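You operate a simulated robot arm through the tools that you are given. There is no shell and no other tool. Be economical: measure what you need, move in short steps, check, and stop when the job is done.

You run a simulated robot arm. Do the job below in one go: nothing can be reset, and whatever is moved stays where it is left.

TASK
Tip the stale water under the white orchid into the big jug.
Fine: rest the orchid in the drip tray, then stand it back in the emptied green jug. Set down upright: white orchid.

It is judged by the outcome, as a careful person would: the job done as asked, and still so three seconds after it is handed in. It fails if anything else is knocked over, pushed out of place, dropped, spilled or broken.

THE ROBOT
A 5-joint arm with a two-finger parallel gripper on a trunk, on a base that drives. Base frame: it is fixed to the floor where the robot stands at the start and does not move with it; the origin is under the middle of the robot, x ahead of it, y to its left, z up. Readings come in mm, degrees, newtons and seconds.
It reaches about 1134 mm from its shoulder. Its first joint turns from -149.0 to 149.0 degrees. Places, roughly: basil plant [1250, -250, 1000]; big white jug (18x13x17 cm) [1100, -300, 1000]; chilli plant [1250, 0, 1000]; green jug (18x13x11 cm) [1000, 0, 1000]; inside of the steel drip tray [1000, 300, 900]; mint [1000, 0, 900]; white orchid (11x54x69 cm) [1000, 0, 1000]. Payload 1.57 kg.
The TCP is the grasp point between the finger pads, 30 mm short of the fingertips. In the tool frame z runs along the fingers and y along their closing line. Largest opening 110 mm; finger width 24, thickness 12; the body of the gripper, 48 by 112 mm, starts 78 mm behind the TCP.
Orientation is told as [roll, pitch, yaw] about the base's x, y, z axes, in that order, counted from this pose: with the fingers straight down and closing along the base's y, the tool's x points along the base's -x, its y along +y and its z along -z.

THE INTERFACE
- The arm moves only by the tool send_rows. Its argument "plan" is a list of rows, each a list of 3 entries, a list of its own where there are three numbers: the shift along the tool's x, y, z in units of 50 mm (1.0 is 50 mm), then the turn, a rotation vector about the tool's x, y, z in units of 4 degrees (1.0 is 4 degrees), then the gripper command, from -1 (shut) to 1 (fully open), values between in proportion. In form: [[[tx, ty, tz], [rx, ry, rz], claw], ...]. A call has 1 to 8 rows; each row shifts and turns the commanded pose from where the row before left it, along the tool's axes as they then stand. A call with a number of a shift or a turn outside -1 to 1 is refused whole. Rows are played at 5 a second. More than 50 mm and 8.6 degrees between two rows, or a gripper value outside its range, and nothing of the call is played. Where a pose cannot be reached the arm comes as near as it can. A force on the tool above 40 N (or 10 N above the force at the start of the call, whichever is more), or a blocked arm, ends the call early, and 0.2 s more pass. Each finger travels about 153 mm/s and halts on what it meets, pressing with about 43 N; the grip force reading is that of the motor and also rises with nothing between the fingers. The clock runs only during rows and for 0.2 s after the last one: add rows that do not move to give the fingers time. It gives the time, the measured TCP pose, the force on the tool (base axes), the opening and the grip force at its end, in the units of the frame above (readings bear some noise), with the torque about the TCP (base axes, N m) and any sound that the robot's microphone picked up, and new pictures: "pictures" is both (left out), scene, wrist or none.
- Cameras (640 x 400 px; columns grow to the right, rows downward): "scene" is now at [43.6, 168.2, 1750.2]; the picture's right is [-0.07, -1.00, 0.00], its down [-0.41, 0.03, -0.91] and it looks along [0.91, -0.07, -0.41] (base axes); focal length 265 px, centre (320, 200). "wrist" rides on the gripper at [70, 16, -141] in the tool frame; the picture's right is [-0.23, 0.97, 0.00], its down [-0.85, -0.20, -0.48] and it looks along [-0.47, -0.11, 0.88] (tool axes); focal length 222 px, centre (320, 200). There is no depth. A picture from a camera that has moved, and an enlarged one, comes with that camera's place and axes in the base frame and with its lens.
- raise_lower(by): slides the trunk up (or, below 0, down) by that many mm; the arm and the scene camera ride with it, the base frame stays. It gives what a move gives, with no picture.
- steer(legs): drives the robot by 1 to 6 legs, each [ahead, turn to the left] in mm and degrees, along the robot's own axes; the way and the turn of a leg run together, so that a leg with both is an arc; at most 1500 mm and 180 degrees a leg. The arm and the cameras ride along, it lands a little off, and it stops where it bumps. It gives what a move gives, and a new picture of the scene camera.
- head_to(pan, tilt): turns the head with the scene camera to pan (to the left, within 155 degrees either way) and tilt (down, from -29 to 69), counted from straight ahead of the robot. It gives what a move gives, and a new picture of the scene camera.
- enlarge(camera, box): a new picture of the part [left, top, right, bottom] of that camera's present view, enlarged. The clock stands still meanwhile.
- finish_job(): hands the job in; it is judged then, once.

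Work in short steps. Places have to be worked out from the pictures, the camera data and where the tool is seen: move nearer, look again, correct. Check each grasp and each placing, and mend what went wrong. You have 120 turns and 260 pictures in all, those below and enlarged ones among them. Open the gripper and draw the arm clear of the work before you hand the job in, unless the task says otherwise; then end with one line.

The tools are called after ">>>" as name(argument=value, ...) on one line, values as JSON. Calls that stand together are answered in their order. send_rows: Moves the arm, as the interface text tells. Its arguments: {"type":"object","properties":{"plan":{"type":"array","items":{"type":"array"}},"pictures":{"type":"string","enum":["both","scene","wrist","none"]}},"required":["plan"]} The other tools are called the same way: raise_lower (by) slides the trunk up or down; steer (legs) drives the base; head_to (pan, tilt) turns the head that bears the scene camera; enlarge (camera, box) takes an enlarged picture of a part of a camera's view; finish_job () hands the job in.

At the start:

```text
time: 0.0
tool_pos: [760.0, -288.2, 999.5]
orientation: [-0.1, 0.1, -0.5]
contact_force: [0.1, -0.4, 0.2]
ft_torque: [0.03, 0.03, -0.01]
opening: 110.0
finger_force: 0.1
trunk travel left (down, up): [-733.0, 237.0]
robot x, y, heading: [-2.0, 7.4, 0.1]
head pan, tilt: [-4.3, 24.0]
```

scene: 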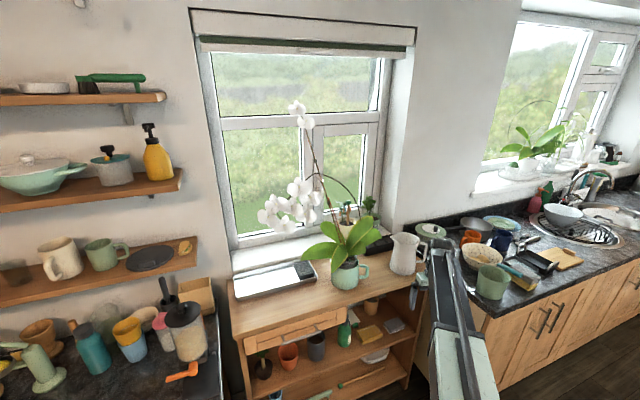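
wrist: 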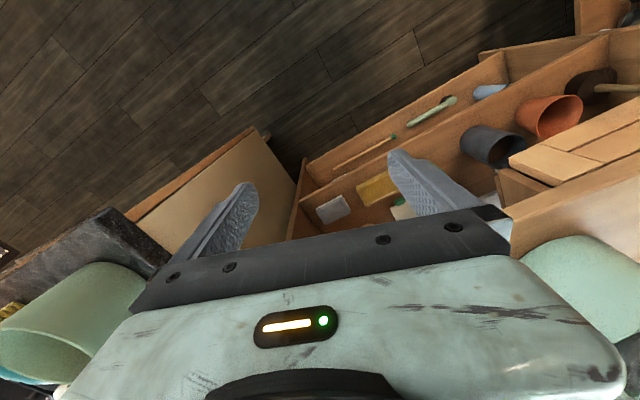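

I'll look closer at the orchid, the jugs and the tray first.

>>> enlarge(camera="scene", box=[220, 90, 440, 310])

>>> enlarge(camera="scene", box=[220, 220, 440, 340])

```text
1.82 times, centred on (330, 200) of scene
camera zoom: at [43.6, 168.2, 1750.2], right [-0.07, -1.0, 0.0], down [-0.41, 0.03, -0.91], along [0.91, -0.07, -0.41], focal length 482 px, centre (302, 200)
```

zoom: 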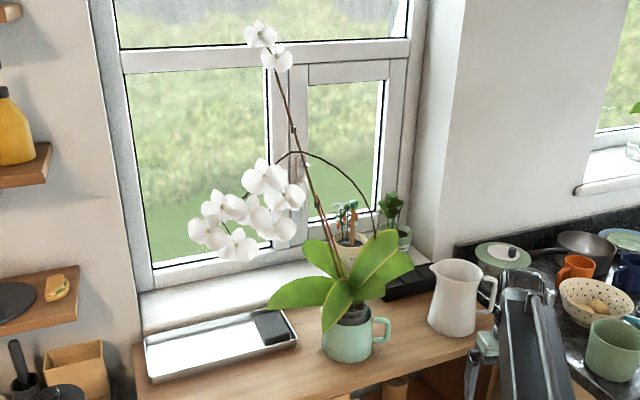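

```text
2.91 times, centred on (330, 280) of scene
camera zoom: at [43.6, 168.2, 1750.2], right [-0.07, -1.0, 0.0], down [-0.41, 0.03, -0.91], along [0.91, -0.07, -0.41], focal length 770 px, centre (291, -33)
```

zoom: 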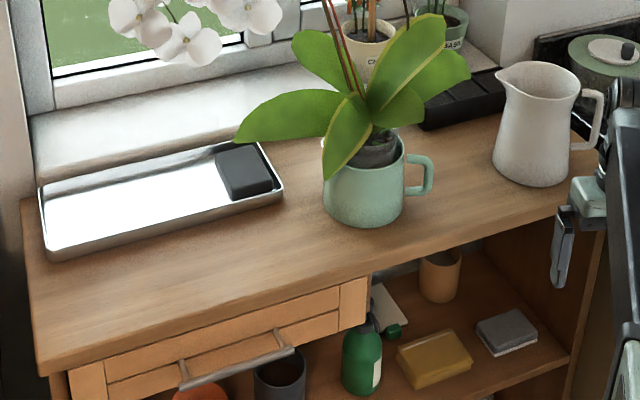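

The orchid's inner pot sticks out of the green jug, and the big white jug stands to its right. I'll centre the arm in front of the orchid, well back from it, before tilting the fingers forward for a wrist look.

>>> send_rows(plan=[[[0.4, 0.9, -0.2], [0, 0, 0], 1], [[0.4, 0.9, -0.2], [0, 0, 0], 1], [[0.4, 0.9, -0.2], [0, 0, 0], 1], [[0.4, 0.9, -0.2], [0, 0, 0], 1], [[0.4, 0.9, 0], [0, 0, 0], 1], [[0.4, 0.7, 0], [0, 0, 0], 1], [[0, 0, 0], [0, -1, 0], 1], [[0, 0, 0], [0, -1, 0], 1]], pictures="none")

>>> send_rows(plan=[[[0, 0, 0], [0, -1, 0], 1], [[0, 0, 0], [0, -1, 0], 1], [[0, 0, 0], [0, -1, 0], 1], [[0, 0, 0], [0, -1, 0], 1], [[0, 0, 0], [0, -1, 0], 1], [[0, 0, 0], [0, -1, 0], 1], [[0, 0, 0], [0, -1, 0], 1], [[0, 0, 0], [0, -1, 0], 1]])

```text
refused: row 1 steps farther than a row can; nothing moved
```

```text
time: 1.8
tool_pos: [760.3, -288.1, 1035.9]
orientation: [0.0, -32.0, -0.7]
contact_force: [-0.2, 1.2, -0.6]
ft_torque: [0.0, 0.0, -0.01]
opening: 110.0
finger_force: 0.1
out of reach, approached as far as the arm can: row 3, 4, 5, 6, 7, 8
trunk travel left (down, up): [-733.0, 237.0]
robot x, y, heading: [-3.0, 9.0, -0.0]
head pan, tilt: [-4.3, 24.0]
camera scene: at [43.5, 168.2, 1750.2], right [-0.07, -1.0, 0.0], down [-0.41, 0.03, -0.91], along [0.91, -0.07, -0.41], focal length 265 px, centre (320, 200)
camera wrist: at [625.3, -272.8, 1119.5], right [0.2, 0.97, 0.12], down [0.47, -0.21, 0.86], along [0.86, -0.12, -0.5], focal length 222 px, centre (320, 200)
```

scene: 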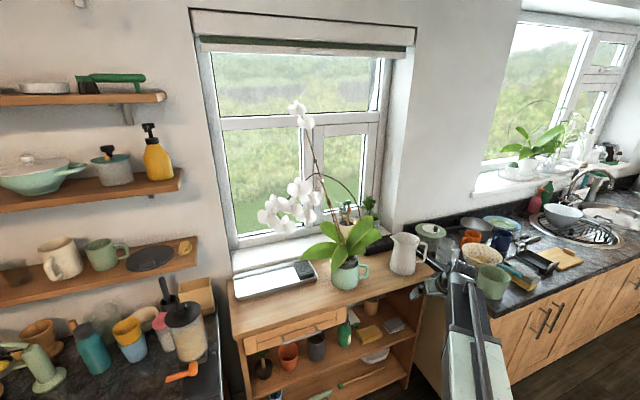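
wrist: 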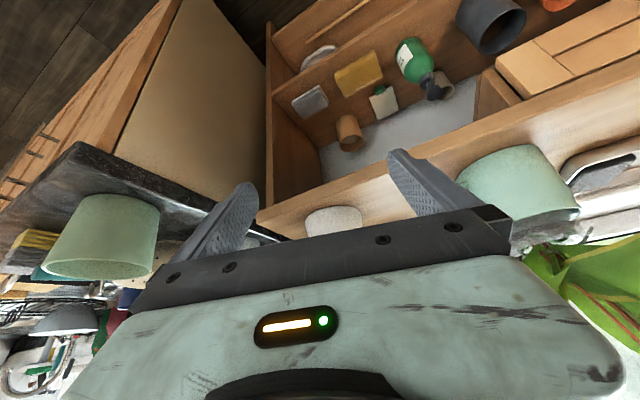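

Tilting here runs out of reach, probably because the arm is folded too tight. I'll back the base up 250 mm so there's room to stretch the arm out and centre it.

>>> steer(legs=[[-250, 0]])

>>> send_rows(plan=[[[0, 0.95, 0], [0, 0, 0], 1], [[0, 0.95, 0], [0, 0, 0], 1], [[0, 0.95, 0], [0, 0, 0], 1], [[0, 0.95, 0], [0, 0, 0], 1], [[0, 0.95, 0], [0, 0, 0], 1], [[0, 0.8, 0], [0, 0, 0], 1], [[0, 0, 0.9], [0, 0, 0], 1], [[0, 0, 0.9], [0, 0, 0], 1]], pictures="none")

```text
time: 3.6
tool_pos: [519.4, -290.6, 1036.9]
orientation: [0.0, -31.9, -0.7]
contact_force: [-0.4, 0.7, 0.8]
ft_torque: [0.02, 0.01, 0.03]
opening: 109.8
finger_force: 0.0
trunk travel left (down, up): [-733.0, 237.0]
robot x, y, heading: [-241.5, 4.5, 0.3]
head pan, tilt: [-4.3, 24.0]
camera scene: at [-196.6, 168.0, 1750.2], right [-0.07, -1.0, 0.0], down [-0.41, 0.03, -0.91], along [0.91, -0.07, -0.41], focal length 265 px, centre (320, 200)
```

scene: 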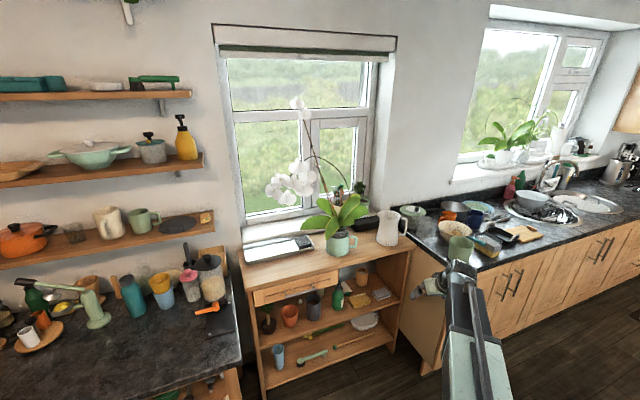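

```text
time: 5.4
tool_pos: [571.1, -12.4, 1036.8]
orientation: [0.0, -31.7, -0.7]
contact_force: [-0.8, 0.0, 0.3]
ft_torque: [0.01, -0.03, 0.03]
opening: 110.2
finger_force: 0.2
out of reach, approached as far as the arm can: row 3, 6, 7, 8
trunk travel left (down, up): [-733.0, 237.0]
robot x, y, heading: [-246.7, 4.7, -0.1]
head pan, tilt: [-4.3, 24.0]
```

The arm resists going lower at this trunk height, so I'll lower the trunk 300 mm. We're clear of the table, and it also gives a second viewpoint.

>>> raise_lower(by=-300)

>>> send_rows(plan=[[[0, 0, 0], [0, -1, 0], 1], [[0, 0, 0], [0, -1, 0], 1], [[0, 0, 0], [0, -1, 0], 1], [[0, 0, 0], [0, -1, 0], 1], [[0, 0, 0], [0, -1, 0], 1], [[0, 0, 0], [0, -1, 0], 1], [[0, 0, 0], [0, -1, 0], 1], [[0, 0, 0], [0, -1, 0], 1]])

```text
time: 8.4
tool_pos: [570.0, -13.7, 735.7]
orientation: [0.1, -32.0, -0.7]
contact_force: [-0.8, 0.2, 0.7]
ft_torque: [0.0, 0.02, -0.01]
opening: 110.2
finger_force: 0.0
trunk travel left (down, up): [-433.0, 537.0]
robot x, y, heading: [-243.5, 3.0, 0.3]
head pan, tilt: [-4.3, 24.0]
```

```text
time: 10.2
tool_pos: [570.2, -13.4, 832.7]
orientation: [0.0, -63.8, -0.7]
contact_force: [-1.4, -0.2, 0.1]
ft_torque: [0.01, 0.02, 0.0]
opening: 110.2
finger_force: 0.0
out of reach, approached as far as the arm can: row 1, 2, 3, 4, 5, 6, 7, 8
trunk travel left (down, up): [-433.0, 537.0]
robot x, y, heading: [-243.4, 6.4, -0.1]
head pan, tilt: [-4.3, 24.0]
camera scene: at [-196.5, 168.0, 1450.2], right [-0.07, -1.0, 0.0], down [-0.41, 0.03, -0.91], along [0.91, -0.07, -0.41], focal length 265 px, centre (320, 200)
camera wrist: at [411.8, 3.4, 833.1], right [0.11, 0.97, 0.2], down [-0.05, -0.2, 0.98], along [0.99, -0.12, 0.03], focal length 222 px, centre (320, 200)
```

scene: 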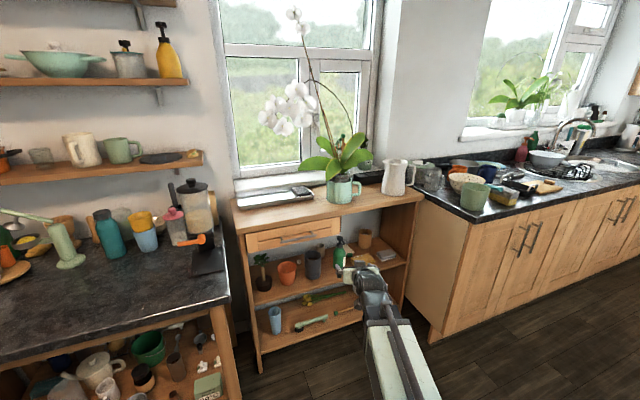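
wrist: 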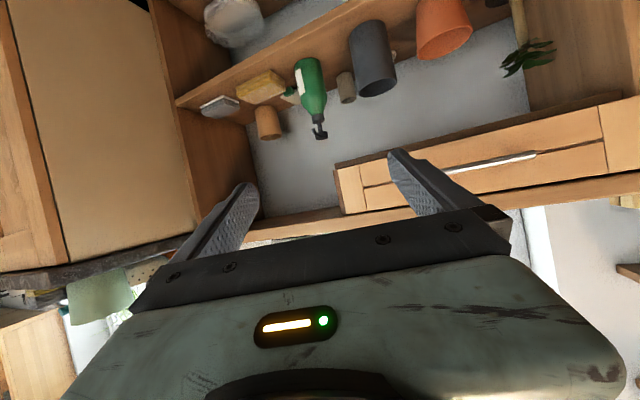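

Good, the wrist can tilt further now. I'll enlarge the scene from this lower viewpoint to triangulate the objects.

>>> enlarge(camera="scene", box=[230, 130, 430, 255])

```text
3.20 times, centred on (330, 192) of scene
camera zoom: at [-196.5, 168.0, 1450.2], right [-0.07, -1.0, 0.0], down [-0.41, 0.03, -0.91], along [0.91, -0.07, -0.41], focal length 848 px, centre (288, 224)
```

zoom: 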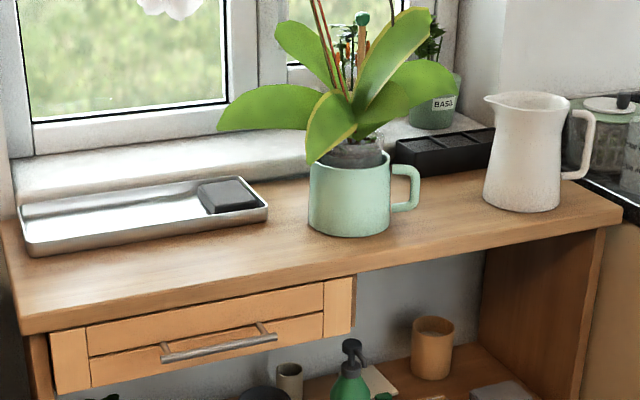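

Triangulation puts the table top at z≈921, green jug axis at about (990,-12), white jug at (1058,-300) and tray centre at about (1013,294). I'll finish levelling the fingers, raise to pot-rim height and look.

>>> send_rows(plan=[[[-0.5, 0, 0], [0, -1, 0], 1], [[-0.5, 0, 0], [0, -1, 0], 1], [[-0.5, 0, 0], [0, -1, 0], 1], [[-0.5, 0, 0], [0, -1, 0], 1], [[-0.5, 0, 0], [0, -1, 0], 1], [[-0.5, 0, 0], [0, -1, 0], 1], [[-0.5, 0, 0], [0, -0.5, 0], 1], [[-0.5, 0, 0], [0, 0, 0], 1]])

```text
time: 12.0
tool_pos: [612.8, -11.3, 936.6]
orientation: [8.9, -89.9, -9.5]
contact_force: [-0.4, 0.8, 0.2]
ft_torque: [0.0, 0.01, -0.01]
opening: 109.8
finger_force: 0.0
out of reach, approached as far as the arm can: row 1, 2, 3, 4, 5, 6, 7, 8
trunk travel left (down, up): [-433.0, 537.0]
robot x, y, heading: [-243.5, 2.3, 0.1]
head pan, tilt: [-4.3, 24.0]
camera scene: at [-196.6, 168.0, 1450.2], right [-0.07, -1.0, 0.0], down [-0.41, 0.03, -0.91], along [0.91, -0.07, -0.41], focal length 265 px, centre (320, 200)
camera wrist: at [470.8, 4.5, 868.4], right [0.01, 0.97, 0.23], down [-0.48, -0.19, 0.86], along [0.88, -0.12, 0.46], focal length 222 px, centre (320, 200)
```

scene: 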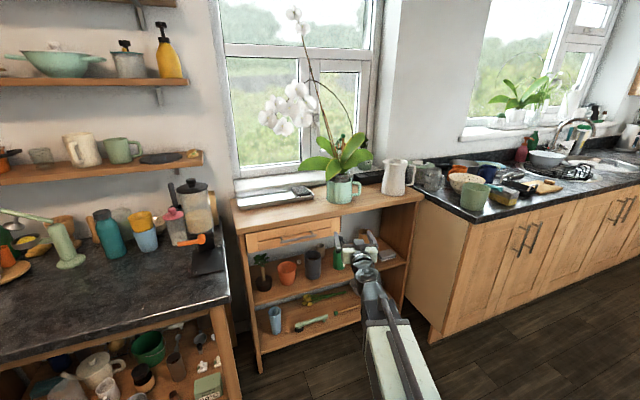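
wrist: 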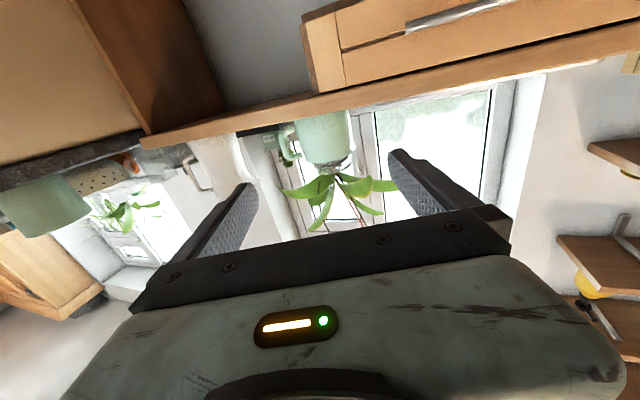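

The fingers are level now. I'll rise to about z=1040 and creep forward.

>>> send_rows(plan=[[[-0.7, 0, 0.3], [0, 0, 0], 1], [[-0.7, 0, 0.3], [0, 0, 0], 1], [[-0.7, 0, 0.3], [0, 0, 0], 1], [[0, 0, 0.8], [0, 0, 0], 1], [[0, 0, 0.8], [0, 0, 0], 1], [[0, 0, 0.5], [0, 0, 0], 1]])

```text
time: 13.4
tool_pos: [763.0, -16.1, 937.8]
orientation: [10.4, -89.9, -11.1]
contact_force: [0.5, -0.1, -0.6]
ft_torque: [0.01, 0.01, -0.01]
opening: 110.0
finger_force: 0.1
out of reach, approached as far as the arm can: row 1, 2, 3
trunk travel left (down, up): [-433.0, 537.0]
robot x, y, heading: [-242.4, 7.7, 0.1]
head pan, tilt: [-4.3, 24.0]
camera scene: at [-196.6, 168.0, 1450.2], right [-0.08, -1.0, 0.0], down [-0.41, 0.03, -0.91], along [0.91, -0.07, -0.41], focal length 265 px, centre (320, 200)
camera wrist: at [621.2, 1.3, 868.3], right [0.01, 0.97, 0.23], down [-0.48, -0.19, 0.86], along [0.88, -0.12, 0.46], focal length 222 px, centre (320, 200)
```

scene: 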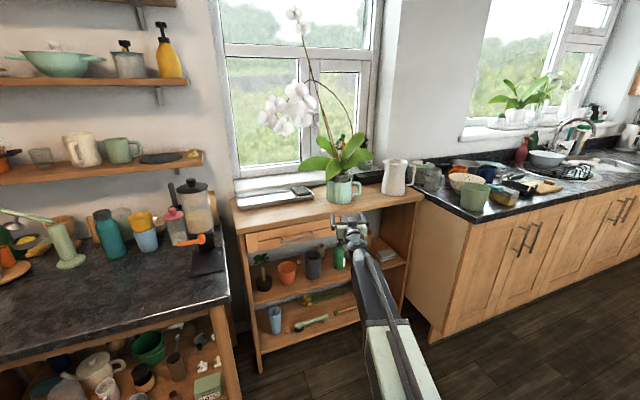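
wrist: 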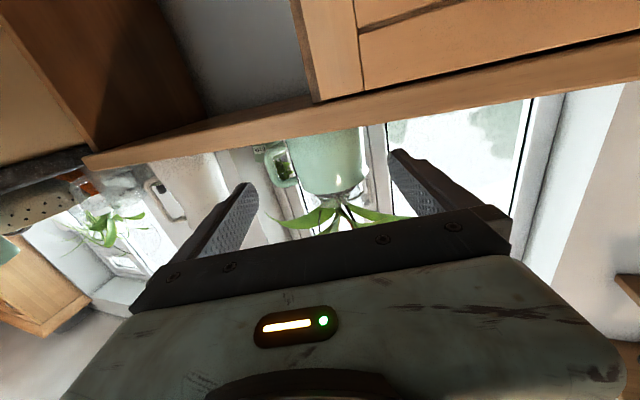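

The arm won't rise in this pose and it's near the table edge height, so I'll use the trunk to lift by 110 mm and look again.

>>> raise_lower(by=110)

>>> send_rows(plan=[[[0, 0, 0.2], [0, 0, 0], 1]])

>>> enlarge(camera="wrist", box=[220, 100, 440, 240])

>>> enlarge(camera="scene", box=[270, 130, 410, 230])

```text
time: 14.8
tool_pos: [763.6, -15.2, 1047.3]
orientation: [3.0, -89.8, -3.8]
contact_force: [0.0, -0.1, 0.0]
ft_torque: [0.0, 0.02, 0.01]
opening: 110.0
finger_force: 0.1
trunk travel left (down, up): [-543.0, 427.0]
robot x, y, heading: [-248.7, 10.0, -0.0]
head pan, tilt: [-4.3, 24.0]
```

```text
time: 15.2
tool_pos: [772.2, -15.4, 1046.4]
orientation: [-0.6, -89.9, 0.0]
contact_force: [-1.2, 0.6, 0.2]
ft_torque: [-0.01, 0.01, -0.02]
opening: 110.2
finger_force: 0.1
trunk travel left (down, up): [-543.0, 427.0]
robot x, y, heading: [-240.6, 4.1, 0.2]
head pan, tilt: [-4.3, 24.0]
camera scene: at [-196.6, 168.0, 1560.2], right [-0.07, -1.0, 0.0], down [-0.41, 0.03, -0.91], along [0.91, -0.07, -0.41], focal length 265 px, centre (320, 200)
camera wrist: at [629.5, 0.9, 978.2], right [0.01, 0.97, 0.23], down [-0.48, -0.19, 0.86], along [0.88, -0.12, 0.46], focal length 222 px, centre (320, 200)
```

scene: 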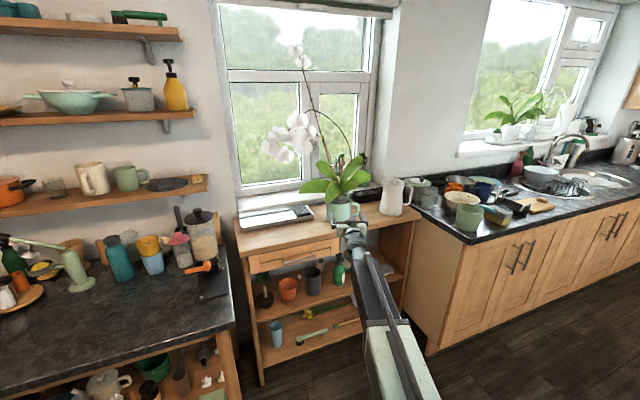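
wrist: 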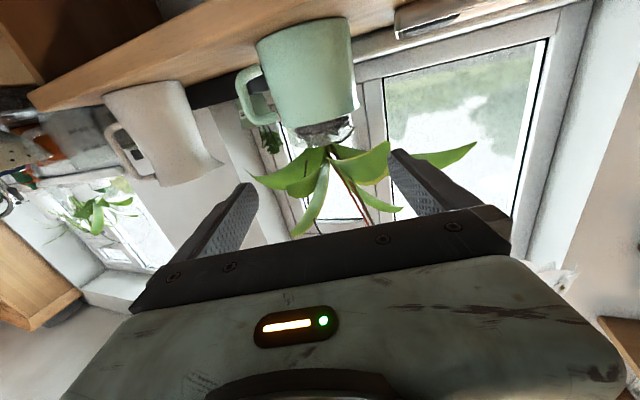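

```text
2.86 times, centred on (330, 170) of wrist
camera zoom: at [629.5, 0.9, 978.2], right [0.01, 0.97, 0.23], down [-0.48, -0.19, 0.86], along [0.88, -0.12, 0.46], focal length 635 px, centre (291, 286)
```

zoom: 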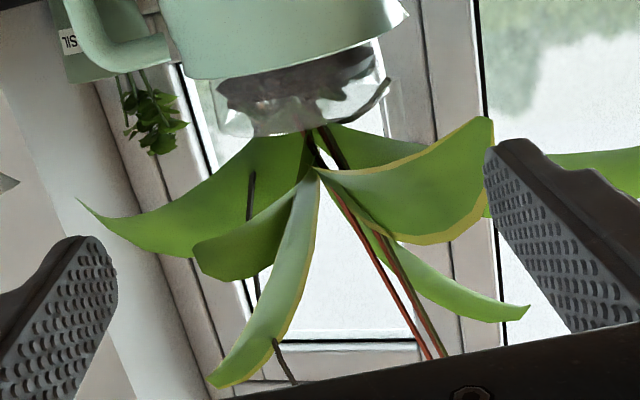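

```text
4.00 times, centred on (340, 180) of scene
camera zoom: at [-196.6, 168.0, 1560.2], right [-0.07, -1.0, 0.0], down [-0.41, 0.03, -0.91], along [0.91, -0.07, -0.41], focal length 1059 px, centre (240, 280)
```

zoom: 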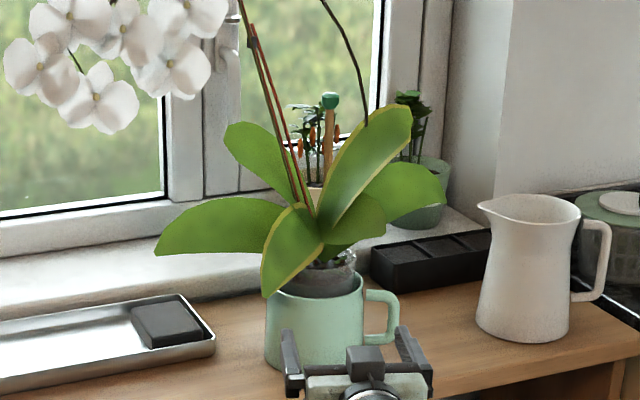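

The clear nursery pot protrudes about 30 mm above the jug (rim z≈1056, jug rim z≈1026), enough for a level grip. One leaf tip droops at (880,58,1053), so I'll come in from slightly right of front. First I'll retract the arm a little and raise the trunk so driving is safe.

>>> send_rows(plan=[[[0, 0, -0.5], [0, 0, 0], 1], [[0, 0, -0.5], [0, 0, 0], 1], [[0, 0, -0.5], [0, 0, 0], 1], [[0, 0, -0.5], [0, 0, 0], 1]], pictures="none")

>>> raise_lower(by=250)

```text
time: 16.2
tool_pos: [675.0, -15.0, 1047.6]
orientation: [-5.6, -90.0, 4.9]
contact_force: [0.8, -0.5, -0.2]
ft_torque: [-0.03, 0.02, -0.03]
opening: 109.8
finger_force: 0.0
trunk travel left (down, up): [-543.0, 427.0]
robot x, y, heading: [-241.1, 7.4, -0.1]
head pan, tilt: [-4.3, 24.0]
```

```text
time: 18.8
tool_pos: [674.8, -14.6, 1297.6]
orientation: [14.4, -90.0, -15.1]
contact_force: [-0.2, 0.7, 0.5]
ft_torque: [0.05, 0.02, -0.02]
opening: 110.0
finger_force: 0.0
trunk travel left (down, up): [-793.0, 177.0]
robot x, y, heading: [-239.6, 2.5, 0.1]
head pan, tilt: [-4.3, 24.0]
```

Now I'll drive the right-hand shift: turn right, forward, then turn back to a heading of about +15°.

>>> steer(legs=[[0, -64], [347, 0], [0, 79]])

```text
time: 27.3
tool_pos: [794.3, -87.8, 1298.6]
orientation: [147.9, -90.0, -133.2]
contact_force: [-1.3, 0.2, 0.0]
ft_torque: [-0.01, 0.03, 0.0]
opening: 109.9
finger_force: 0.1
trunk travel left (down, up): [-793.0, 177.0]
robot x, y, heading: [-85.8, -329.0, 14.9]
head pan, tilt: [-4.3, 24.0]
camera scene: at [-87.7, -157.9, 1810.2], right [0.18, -0.98, 0.0], down [-0.4, -0.07, -0.91], along [0.9, 0.17, -0.41], focal length 265 px, centre (320, 200)
```

scene: 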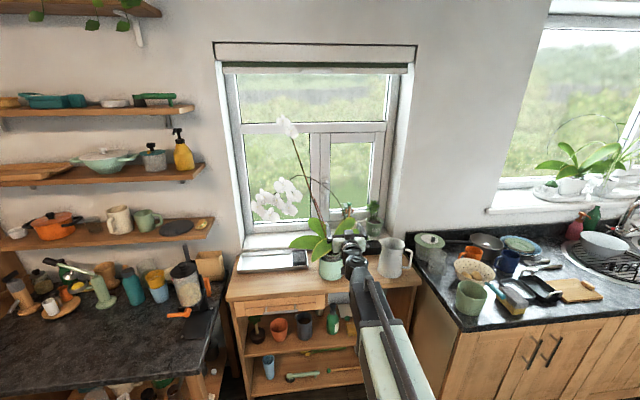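

We're in place. I'll lower to grip height, in front of the jug, and look.

>>> raise_lower(by=-252)

>>> send_rows(plan=[[[0, 0, 0], [0, 0, 0], 1]])

>>> enlarge(camera="wrist", box=[220, 60, 440, 220])

>>> enlarge(camera="scene", box=[260, 150, 420, 260])

```text
time: 29.9
tool_pos: [796.8, -86.4, 1046.5]
orientation: [27.6, -90.0, -13.0]
contact_force: [0.3, 0.0, 0.4]
ft_torque: [0.01, 0.0, 0.03]
opening: 110.3
finger_force: 0.2
trunk travel left (down, up): [-541.0, 429.0]
robot x, y, heading: [-90.7, -326.5, 14.6]
head pan, tilt: [-4.3, 24.0]
```

```text
time: 30.3
tool_pos: [795.6, -87.4, 1044.6]
orientation: [28.3, -90.0, -13.7]
contact_force: [-0.6, -0.4, 0.9]
ft_torque: [0.0, -0.05, 0.02]
opening: 109.9
finger_force: 0.1
trunk travel left (down, up): [-541.0, 429.0]
robot x, y, heading: [-88.3, -327.0, 14.6]
head pan, tilt: [-4.3, 24.0]
camera scene: at [-86.6, -157.7, 1558.2], right [0.18, -0.98, 0.0], down [-0.4, -0.07, -0.91], along [0.9, 0.17, -0.41], focal length 265 px, centre (320, 200)
camera wrist: at [654.5, -108.1, 976.6], right [-0.25, 0.94, 0.23], down [-0.41, -0.31, 0.86], along [0.88, 0.12, 0.47], focal length 222 px, centre (320, 200)
```

scene: 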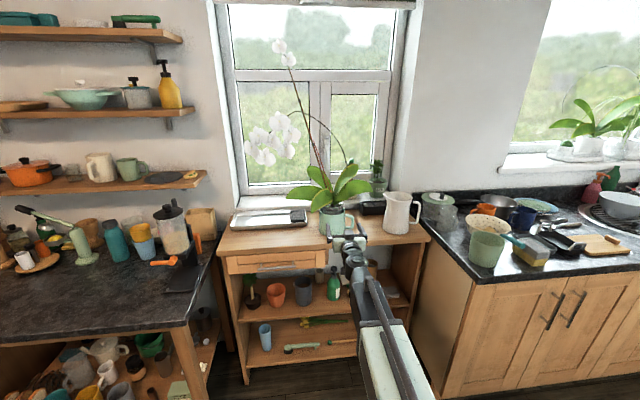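
wrist: 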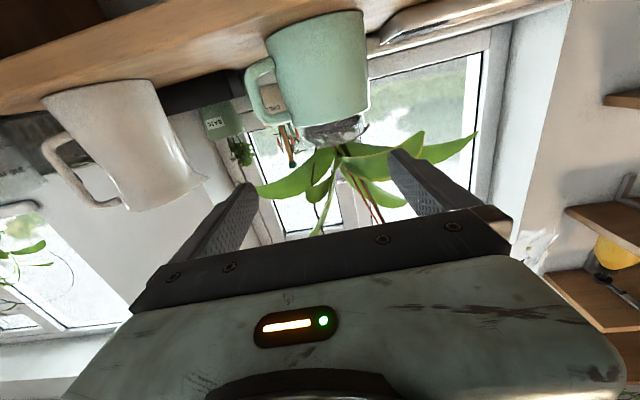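

```text
2.50 times, centred on (330, 140) of wrist
camera zoom: at [654.5, -108.1, 976.6], right [-0.25, 0.94, 0.23], down [-0.41, -0.31, 0.86], along [0.88, 0.12, 0.47], focal length 555 px, centre (295, 350)
```

zoom: 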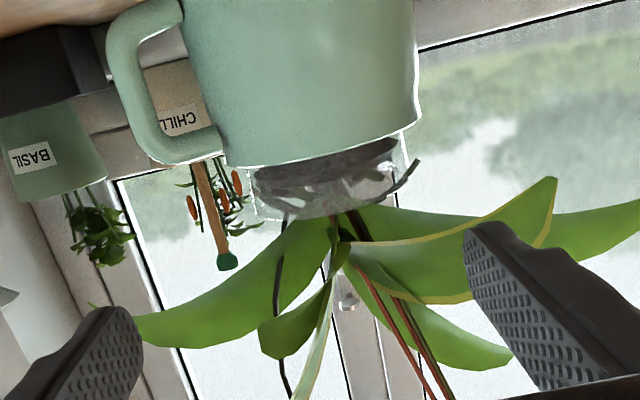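

```text
3.64 times, centred on (340, 205) of scene
camera zoom: at [-86.6, -157.7, 1558.2], right [0.18, -0.98, 0.0], down [-0.4, -0.07, -0.91], along [0.9, 0.17, -0.41], focal length 963 px, centre (247, 182)
```

zoom: 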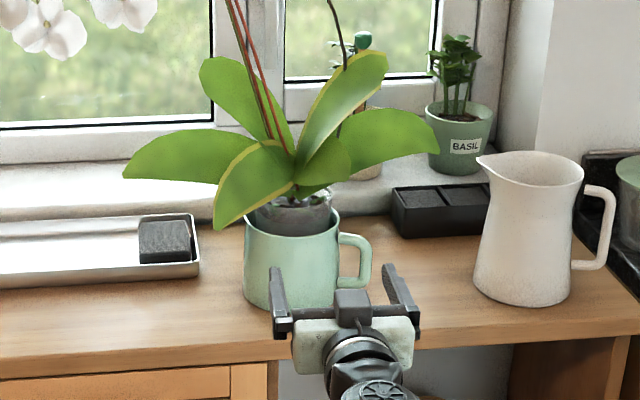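

The tool line passes about 22 mm right of the pot axis (≈985,-13). I'll turn 1.2° left and drive 110 mm ahead, then check.

>>> steer(legs=[[0, 1.2], [110, 0]])

>>> send_rows(plan=[[[0, 0, 0], [0, 0, 0], 1]], pictures="wrist")

>>> enlarge(camera="wrist", box=[220, 60, 440, 220])

>>> enlarge(camera="scene", box=[260, 150, 420, 260])

```text
time: 31.9
tool_pos: [899.8, -41.0, 1047.6]
orientation: [58.0, -89.9, -42.3]
contact_force: [-0.4, -0.2, 0.6]
ft_torque: [0.0, 0.03, 0.0]
opening: 110.3
finger_force: 0.1
trunk travel left (down, up): [-541.0, 429.0]
robot x, y, heading: [19.7, -298.1, 16.2]
head pan, tilt: [-4.3, 24.0]
camera scene: at [18.3, -127.2, 1558.2], right [0.2, -0.98, 0.0], down [-0.4, -0.08, -0.91], along [0.89, 0.18, -0.41], focal length 265 px, centre (320, 200)
```

scene: 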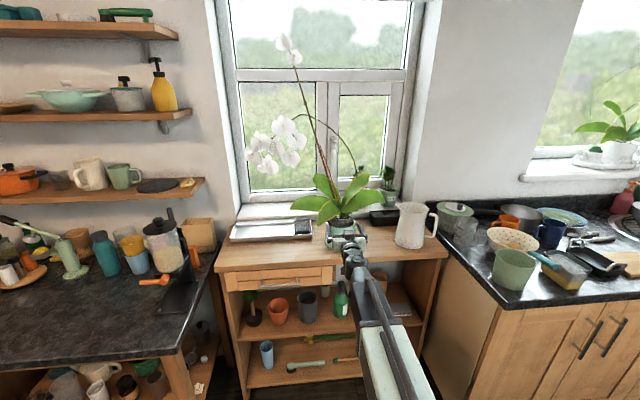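

```text
time: 32.3
tool_pos: [901.0, -41.3, 1044.8]
orientation: [27.8, -90.0, -12.4]
contact_force: [-0.2, 0.1, -0.3]
ft_torque: [0.04, 0.01, 0.0]
opening: 109.9
finger_force: 0.1
trunk travel left (down, up): [-541.0, 429.0]
robot x, y, heading: [19.3, -294.0, 15.9]
head pan, tilt: [-4.3, 24.0]
camera wrist: at [758.7, -64.0, 976.5], right [-0.26, 0.94, 0.23], down [-0.41, -0.32, 0.86], along [0.88, 0.13, 0.47], focal length 222 px, centre (320, 200)
```

wrist: 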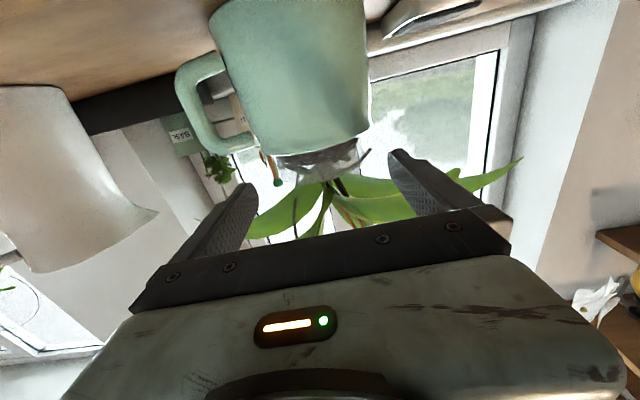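

```text
2.50 times, centred on (330, 140) of wrist
camera zoom: at [758.7, -64.0, 976.5], right [-0.26, 0.94, 0.23], down [-0.41, -0.32, 0.86], along [0.88, 0.13, 0.47], focal length 555 px, centre (295, 350)
```

zoom: 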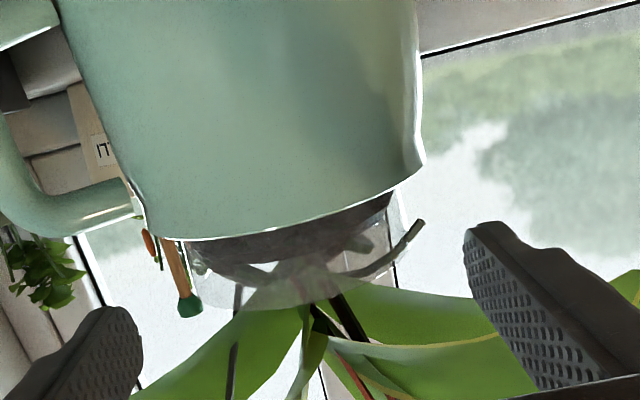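

```text
3.64 times, centred on (340, 205) of scene
camera zoom: at [18.7, -127.0, 1558.2], right [0.2, -0.98, 0.0], down [-0.4, -0.08, -0.91], along [0.89, 0.18, -0.41], focal length 963 px, centre (247, 182)
```

zoom: 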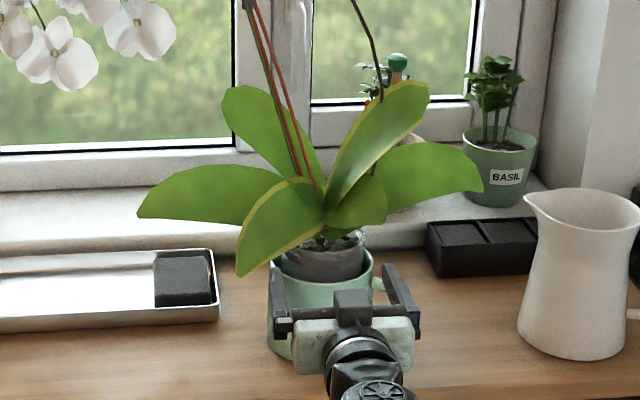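

Lateral alignment is now within a few mm, with the pot at ≈(992,-16) and ~94 mm ahead along the tool. I'll extend in small steps with force watching.

>>> send_rows(plan=[[[0, 0, 0.4], [0, 0, 0], 1], [[0, 0, 0.4], [0, 0, 0], 1], [[0, 0, 0.4], [0, 0, 0], 1]])

>>> enlarge(camera="scene", box=[290, 160, 400, 260])

```text
time: 33.1
tool_pos: [956.9, -25.0, 1046.5]
orientation: [178.6, -90.0, -162.8]
contact_force: [0.0, -0.5, -0.3]
ft_torque: [0.01, -0.01, 0.01]
opening: 109.9
finger_force: 0.0
trunk travel left (down, up): [-541.0, 429.0]
robot x, y, heading: [18.7, -298.6, 16.0]
head pan, tilt: [-4.3, 24.0]
camera scene: at [18.6, -127.0, 1558.2], right [0.2, -0.98, 0.0], down [-0.4, -0.08, -0.91], along [0.89, 0.18, -0.41], focal length 265 px, centre (320, 200)
camera wrist: at [816.3, -48.7, 976.6], right [-0.26, 0.94, 0.23], down [-0.41, -0.32, 0.85], along [0.87, 0.13, 0.47], focal length 222 px, centre (320, 200)
```

scene: 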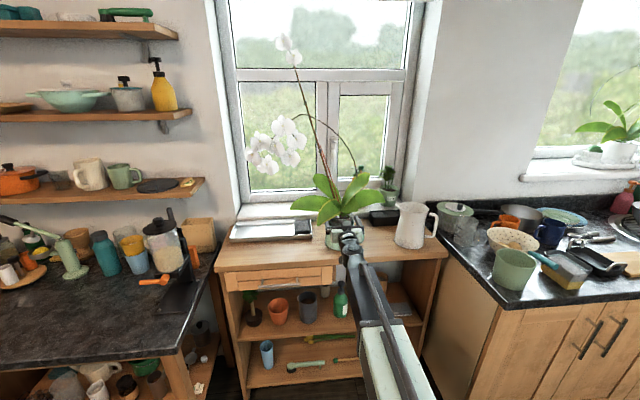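
wrist: 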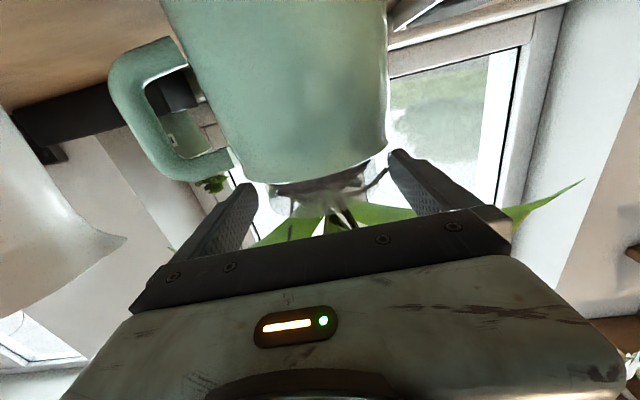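

```text
4.00 times, centred on (345, 210) of scene
camera zoom: at [18.6, -127.0, 1558.2], right [0.2, -0.98, 0.0], down [-0.4, -0.08, -0.91], along [0.89, 0.18, -0.41], focal length 1059 px, centre (220, 160)
```

zoom: 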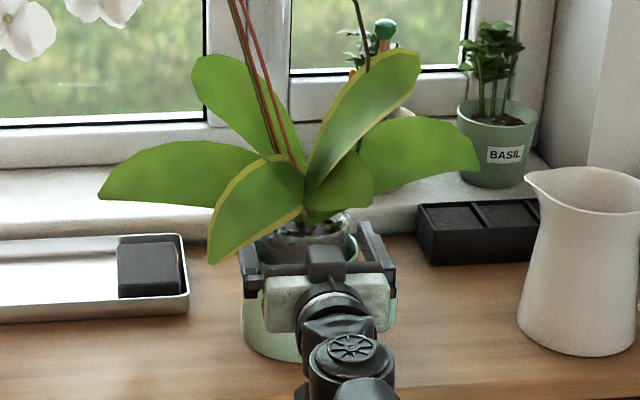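

Everything is clear. The stray root is just inside the left finger, so I'll nudge 3 mm left and advance the last ~35 mm.

>>> send_rows(plan=[[[0, 0.07, 0.2], [0, 0, 0], 1], [[0, 0, 0.25], [0, 0, 0], 1], [[0, 0, 0.25], [0, 0, 0], 1]], pictures="wrist")

>>> enlarge(camera="wrist", box=[220, 80, 440, 240])

```text
time: 33.9
tool_pos: [991.5, -10.8, 1046.6]
orientation: [8.3, -90.0, 7.3]
contact_force: [-0.4, 0.3, -0.7]
ft_torque: [0.0, -0.01, 0.01]
opening: 109.9
finger_force: 0.0
trunk travel left (down, up): [-541.0, 429.0]
robot x, y, heading: [18.7, -295.9, 15.7]
head pan, tilt: [-4.3, 24.0]
camera wrist: at [850.4, -34.6, 976.4], right [-0.26, 0.94, 0.23], down [-0.41, -0.32, 0.86], along [0.88, 0.13, 0.46], focal length 222 px, centre (320, 200)
```

wrist: 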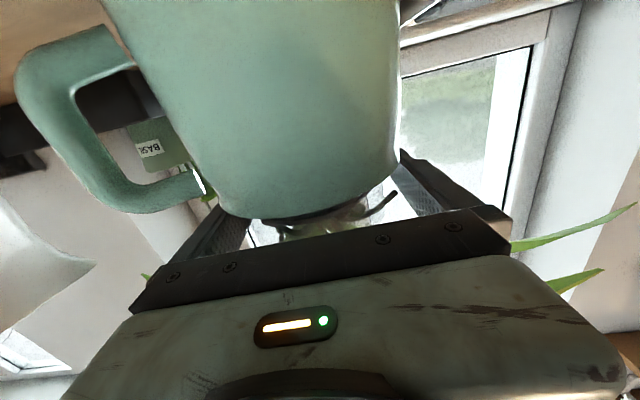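

```text
2.50 times, centred on (330, 160) of wrist
camera zoom: at [850.4, -34.6, 976.4], right [-0.26, 0.94, 0.23], down [-0.41, -0.32, 0.86], along [0.88, 0.13, 0.46], focal length 555 px, centre (295, 300)
```

zoom: 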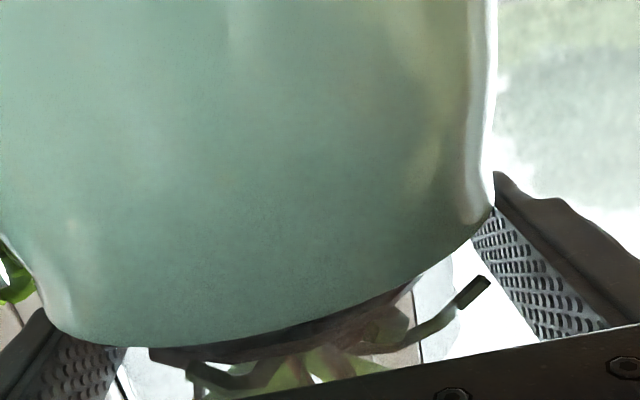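

Fingers straddle the pot above the jug rim. I'll close on it.

>>> send_rows(plan=[[[0, 0, 0], [0, 0, 0], 0.8], [[0, 0, 0], [0, 0, 0], 0.6], [[0, 0, 0], [0, 0, 0], 0.3], [[0, 0, 0], [0, 0, 0], -0.2], [[0, 0, 0], [0, 0, 0], -0.6]])

>>> enlarge(camera="scene", box=[290, 160, 400, 260])

```text
time: 35.1
tool_pos: [991.8, -11.2, 1045.6]
orientation: [9.1, -89.8, 6.5]
contact_force: [-0.1, -1.8, -0.6]
ft_torque: [-0.03, 0.04, 0.02]
opening: 95.8
finger_force: 42.9
trunk travel left (down, up): [-541.0, 429.0]
robot x, y, heading: [19.9, -296.3, 15.8]
head pan, tilt: [-4.3, 24.0]
camera scene: at [18.7, -127.1, 1558.2], right [0.2, -0.98, 0.0], down [-0.4, -0.08, -0.91], along [0.89, 0.18, -0.41], focal length 265 px, centre (320, 200)
camera wrist: at [850.2, -34.8, 976.4], right [-0.26, 0.94, 0.23], down [-0.41, -0.32, 0.86], along [0.88, 0.13, 0.46], focal length 222 px, centre (320, 200)
```

scene: 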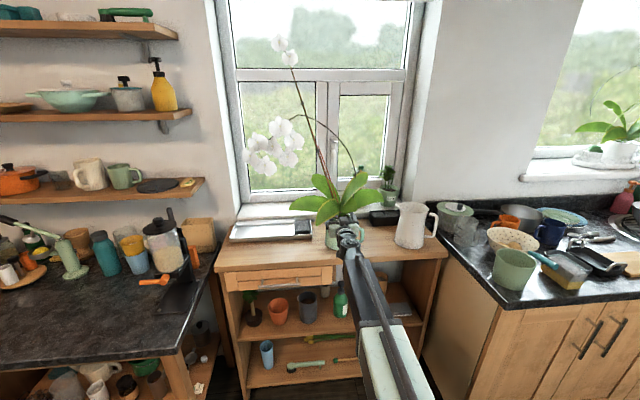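
wrist: 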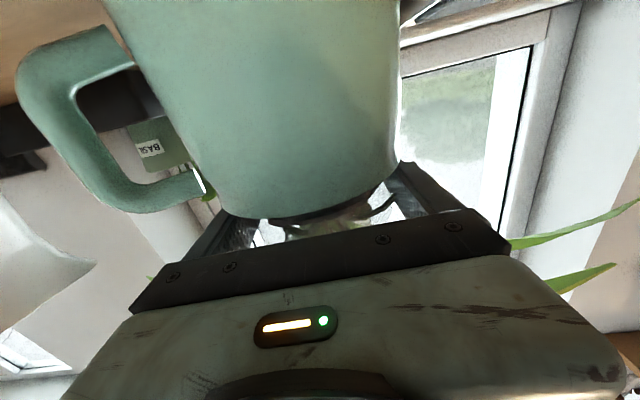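

```text
4.00 times, centred on (345, 210) of scene
camera zoom: at [18.7, -127.1, 1558.2], right [0.2, -0.98, 0.0], down [-0.4, -0.08, -0.91], along [0.89, 0.18, -0.41], focal length 1059 px, centre (220, 160)
```

zoom: 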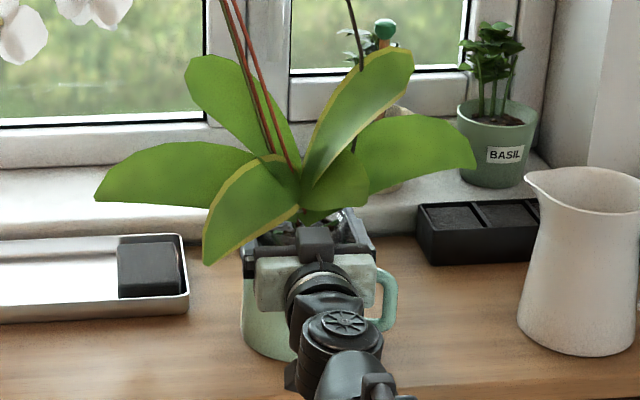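

Grip closed at 95.8 mm, firm. I'll lift straight up with the trunk, a little first to check that the jug stays down.

>>> raise_lower(by=40)

>>> send_rows(plan=[[[0, 0, 0], [0, 0, 0], -0.6]])

>>> enlarge(camera="scene", box=[260, 150, 420, 260])

```text
time: 35.9
tool_pos: [992.4, -10.4, 1084.5]
orientation: [5.1, -90.0, 10.7]
contact_force: [-0.7, -0.4, -4.5]
ft_torque: [-0.04, -0.04, 0.05]
opening: 95.7
finger_force: 43.3
trunk travel left (down, up): [-581.0, 389.0]
robot x, y, heading: [22.3, -294.1, 15.7]
head pan, tilt: [-4.3, 24.0]
```

```text
time: 36.3
tool_pos: [992.0, -10.9, 1084.9]
orientation: [5.8, -89.9, 10.0]
contact_force: [0.5, -0.9, -3.1]
ft_torque: [-0.04, -0.03, 0.03]
opening: 95.4
finger_force: 43.2
trunk travel left (down, up): [-581.0, 389.0]
robot x, y, heading: [20.9, -293.8, 16.0]
head pan, tilt: [-4.3, 24.0]
camera scene: at [19.2, -126.9, 1598.1], right [0.2, -0.98, 0.0], down [-0.4, -0.08, -0.91], along [0.89, 0.18, -0.41], focal length 265 px, centre (320, 200)
camera wrist: at [850.5, -34.6, 1016.1], right [-0.26, 0.94, 0.23], down [-0.41, -0.32, 0.86], along [0.88, 0.13, 0.46], focal length 222 px, centre (320, 200)
```

scene: 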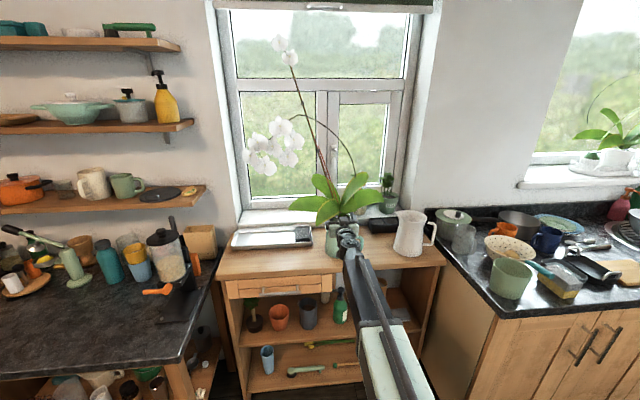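
wrist: 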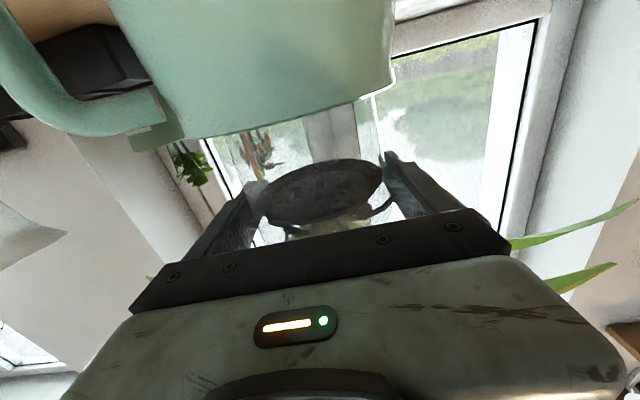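

```text
3.64 times, centred on (340, 205) of scene
camera zoom: at [19.2, -126.9, 1598.1], right [0.2, -0.98, 0.0], down [-0.4, -0.08, -0.91], along [0.89, 0.18, -0.41], focal length 963 px, centre (247, 182)
```

zoom: 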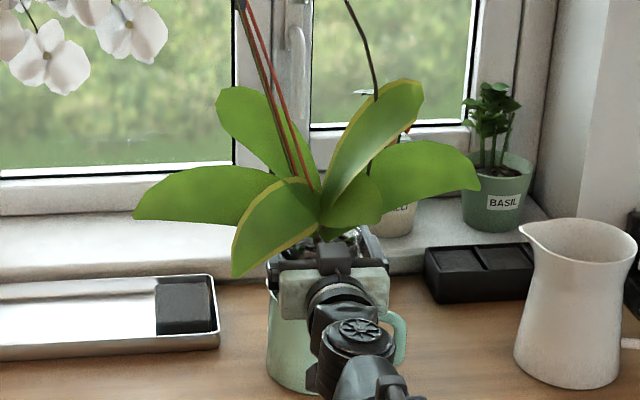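

The jug stays put and the plant (~0.4 kg) comes up cleanly. I'll raise another 100 mm to clear the rim.

>>> raise_lower(by=100)

>>> send_rows(plan=[[[0, 0, 0], [0, 0, 0], -0.6]])

>>> enlarge(camera="wrist", box=[200, 0, 460, 220])

>>> enlarge(camera="scene", box=[260, 150, 420, 260])

```text
time: 37.6
tool_pos: [991.5, -10.6, 1185.3]
orientation: [5.1, -90.0, 10.4]
contact_force: [0.2, -0.2, -4.3]
ft_torque: [-0.05, -0.03, 0.0]
opening: 95.8
finger_force: 42.8
trunk travel left (down, up): [-681.0, 289.0]
robot x, y, heading: [15.3, -299.2, 15.9]
head pan, tilt: [-4.3, 24.0]
```

```text
time: 38.0
tool_pos: [991.0, -11.8, 1184.3]
orientation: [5.6, -90.0, 10.1]
contact_force: [-0.5, 0.1, -3.8]
ft_torque: [-0.02, -0.06, 0.02]
opening: 95.7
finger_force: 42.5
trunk travel left (down, up): [-681.0, 289.0]
robot x, y, heading: [19.8, -296.3, 16.1]
head pan, tilt: [-4.3, 24.0]
camera scene: at [19.3, -126.9, 1698.1], right [0.2, -0.98, 0.0], down [-0.4, -0.08, -0.91], along [0.89, 0.18, -0.41], focal length 265 px, centre (320, 200)
camera wrist: at [850.5, -34.6, 1116.1], right [-0.26, 0.94, 0.23], down [-0.41, -0.32, 0.86], along [0.88, 0.13, 0.46], focal length 222 px, centre (320, 200)
```

scene: 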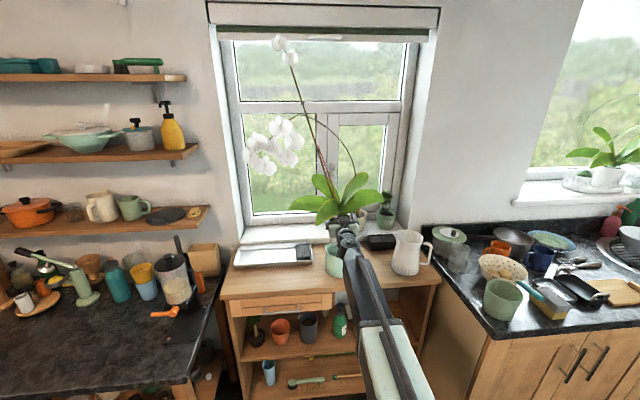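
wrist: 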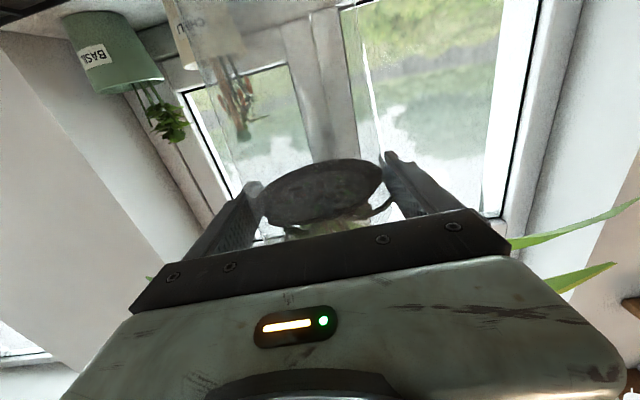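

```text
1.82 times, centred on (330, 110) of wrist
camera zoom: at [850.5, -34.6, 1116.1], right [-0.26, 0.94, 0.23], down [-0.41, -0.32, 0.86], along [0.88, 0.13, 0.46], focal length 404 px, centre (302, 364)
```

zoom: 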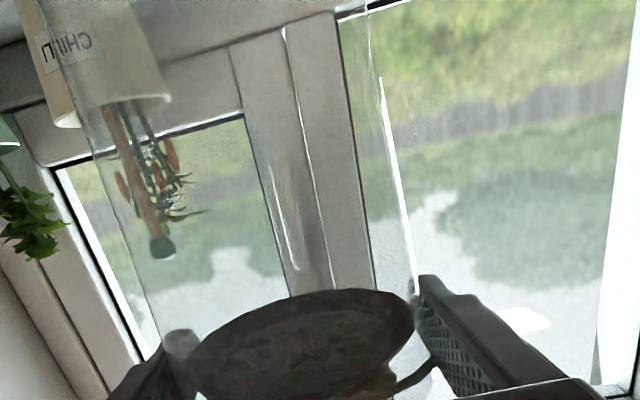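

```text
3.64 times, centred on (340, 205) of scene
camera zoom: at [19.3, -126.9, 1698.1], right [0.2, -0.98, 0.0], down [-0.4, -0.08, -0.91], along [0.89, 0.18, -0.41], focal length 963 px, centre (247, 182)
```

zoom: 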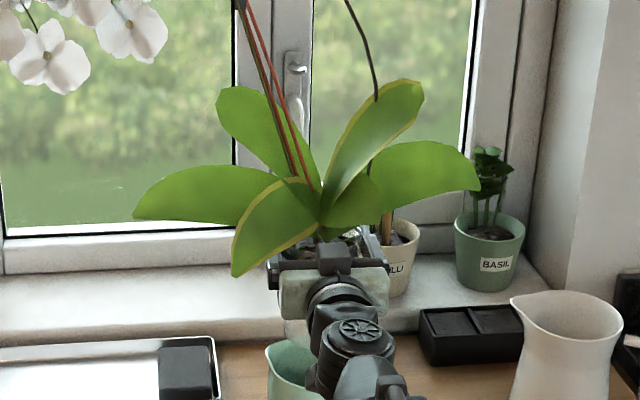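

The plant is clear of the jug. I'll enlarge the tray to pin its place before carrying.

>>> enlarge(camera="scene", box=[220, 225, 330, 295])

```text
5.71 times, centred on (275, 260) of scene
camera zoom: at [19.3, -126.9, 1698.1], right [0.2, -0.98, 0.0], down [-0.4, -0.08, -0.91], along [0.89, 0.18, -0.41], focal length 1513 px, centre (577, -143)
```

zoom: 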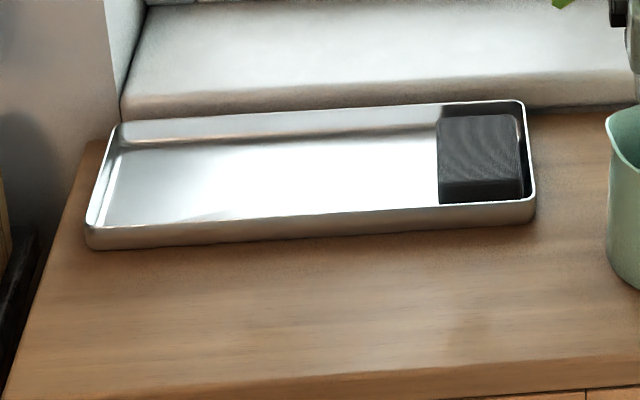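

The tray measures about 35×14.5 cm, centred near (1008,296), with the black item on its right end. I'll turn 14.8° left with the plant high, then check clearance.

>>> steer(legs=[[0, 14.8]])

```text
time: 39.3
tool_pos: [884.6, 230.2, 1184.4]
orientation: [9.1, -89.9, 21.4]
contact_force: [-1.1, -0.7, -3.9]
ft_torque: [-0.04, 0.01, 0.01]
opening: 95.5
finger_force: 42.7
trunk travel left (down, up): [-681.0, 289.0]
robot x, y, heading: [24.3, -304.5, 30.7]
head pan, tilt: [-4.3, 24.0]
camera scene: at [-20.1, -139.4, 1698.2], right [0.44, -0.9, 0.0], down [-0.37, -0.18, -0.91], along [0.82, 0.4, -0.41], focal length 265 px, centre (320, 200)
```

scene: 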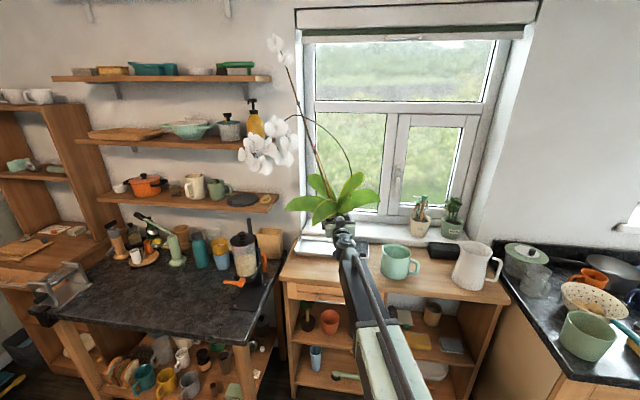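

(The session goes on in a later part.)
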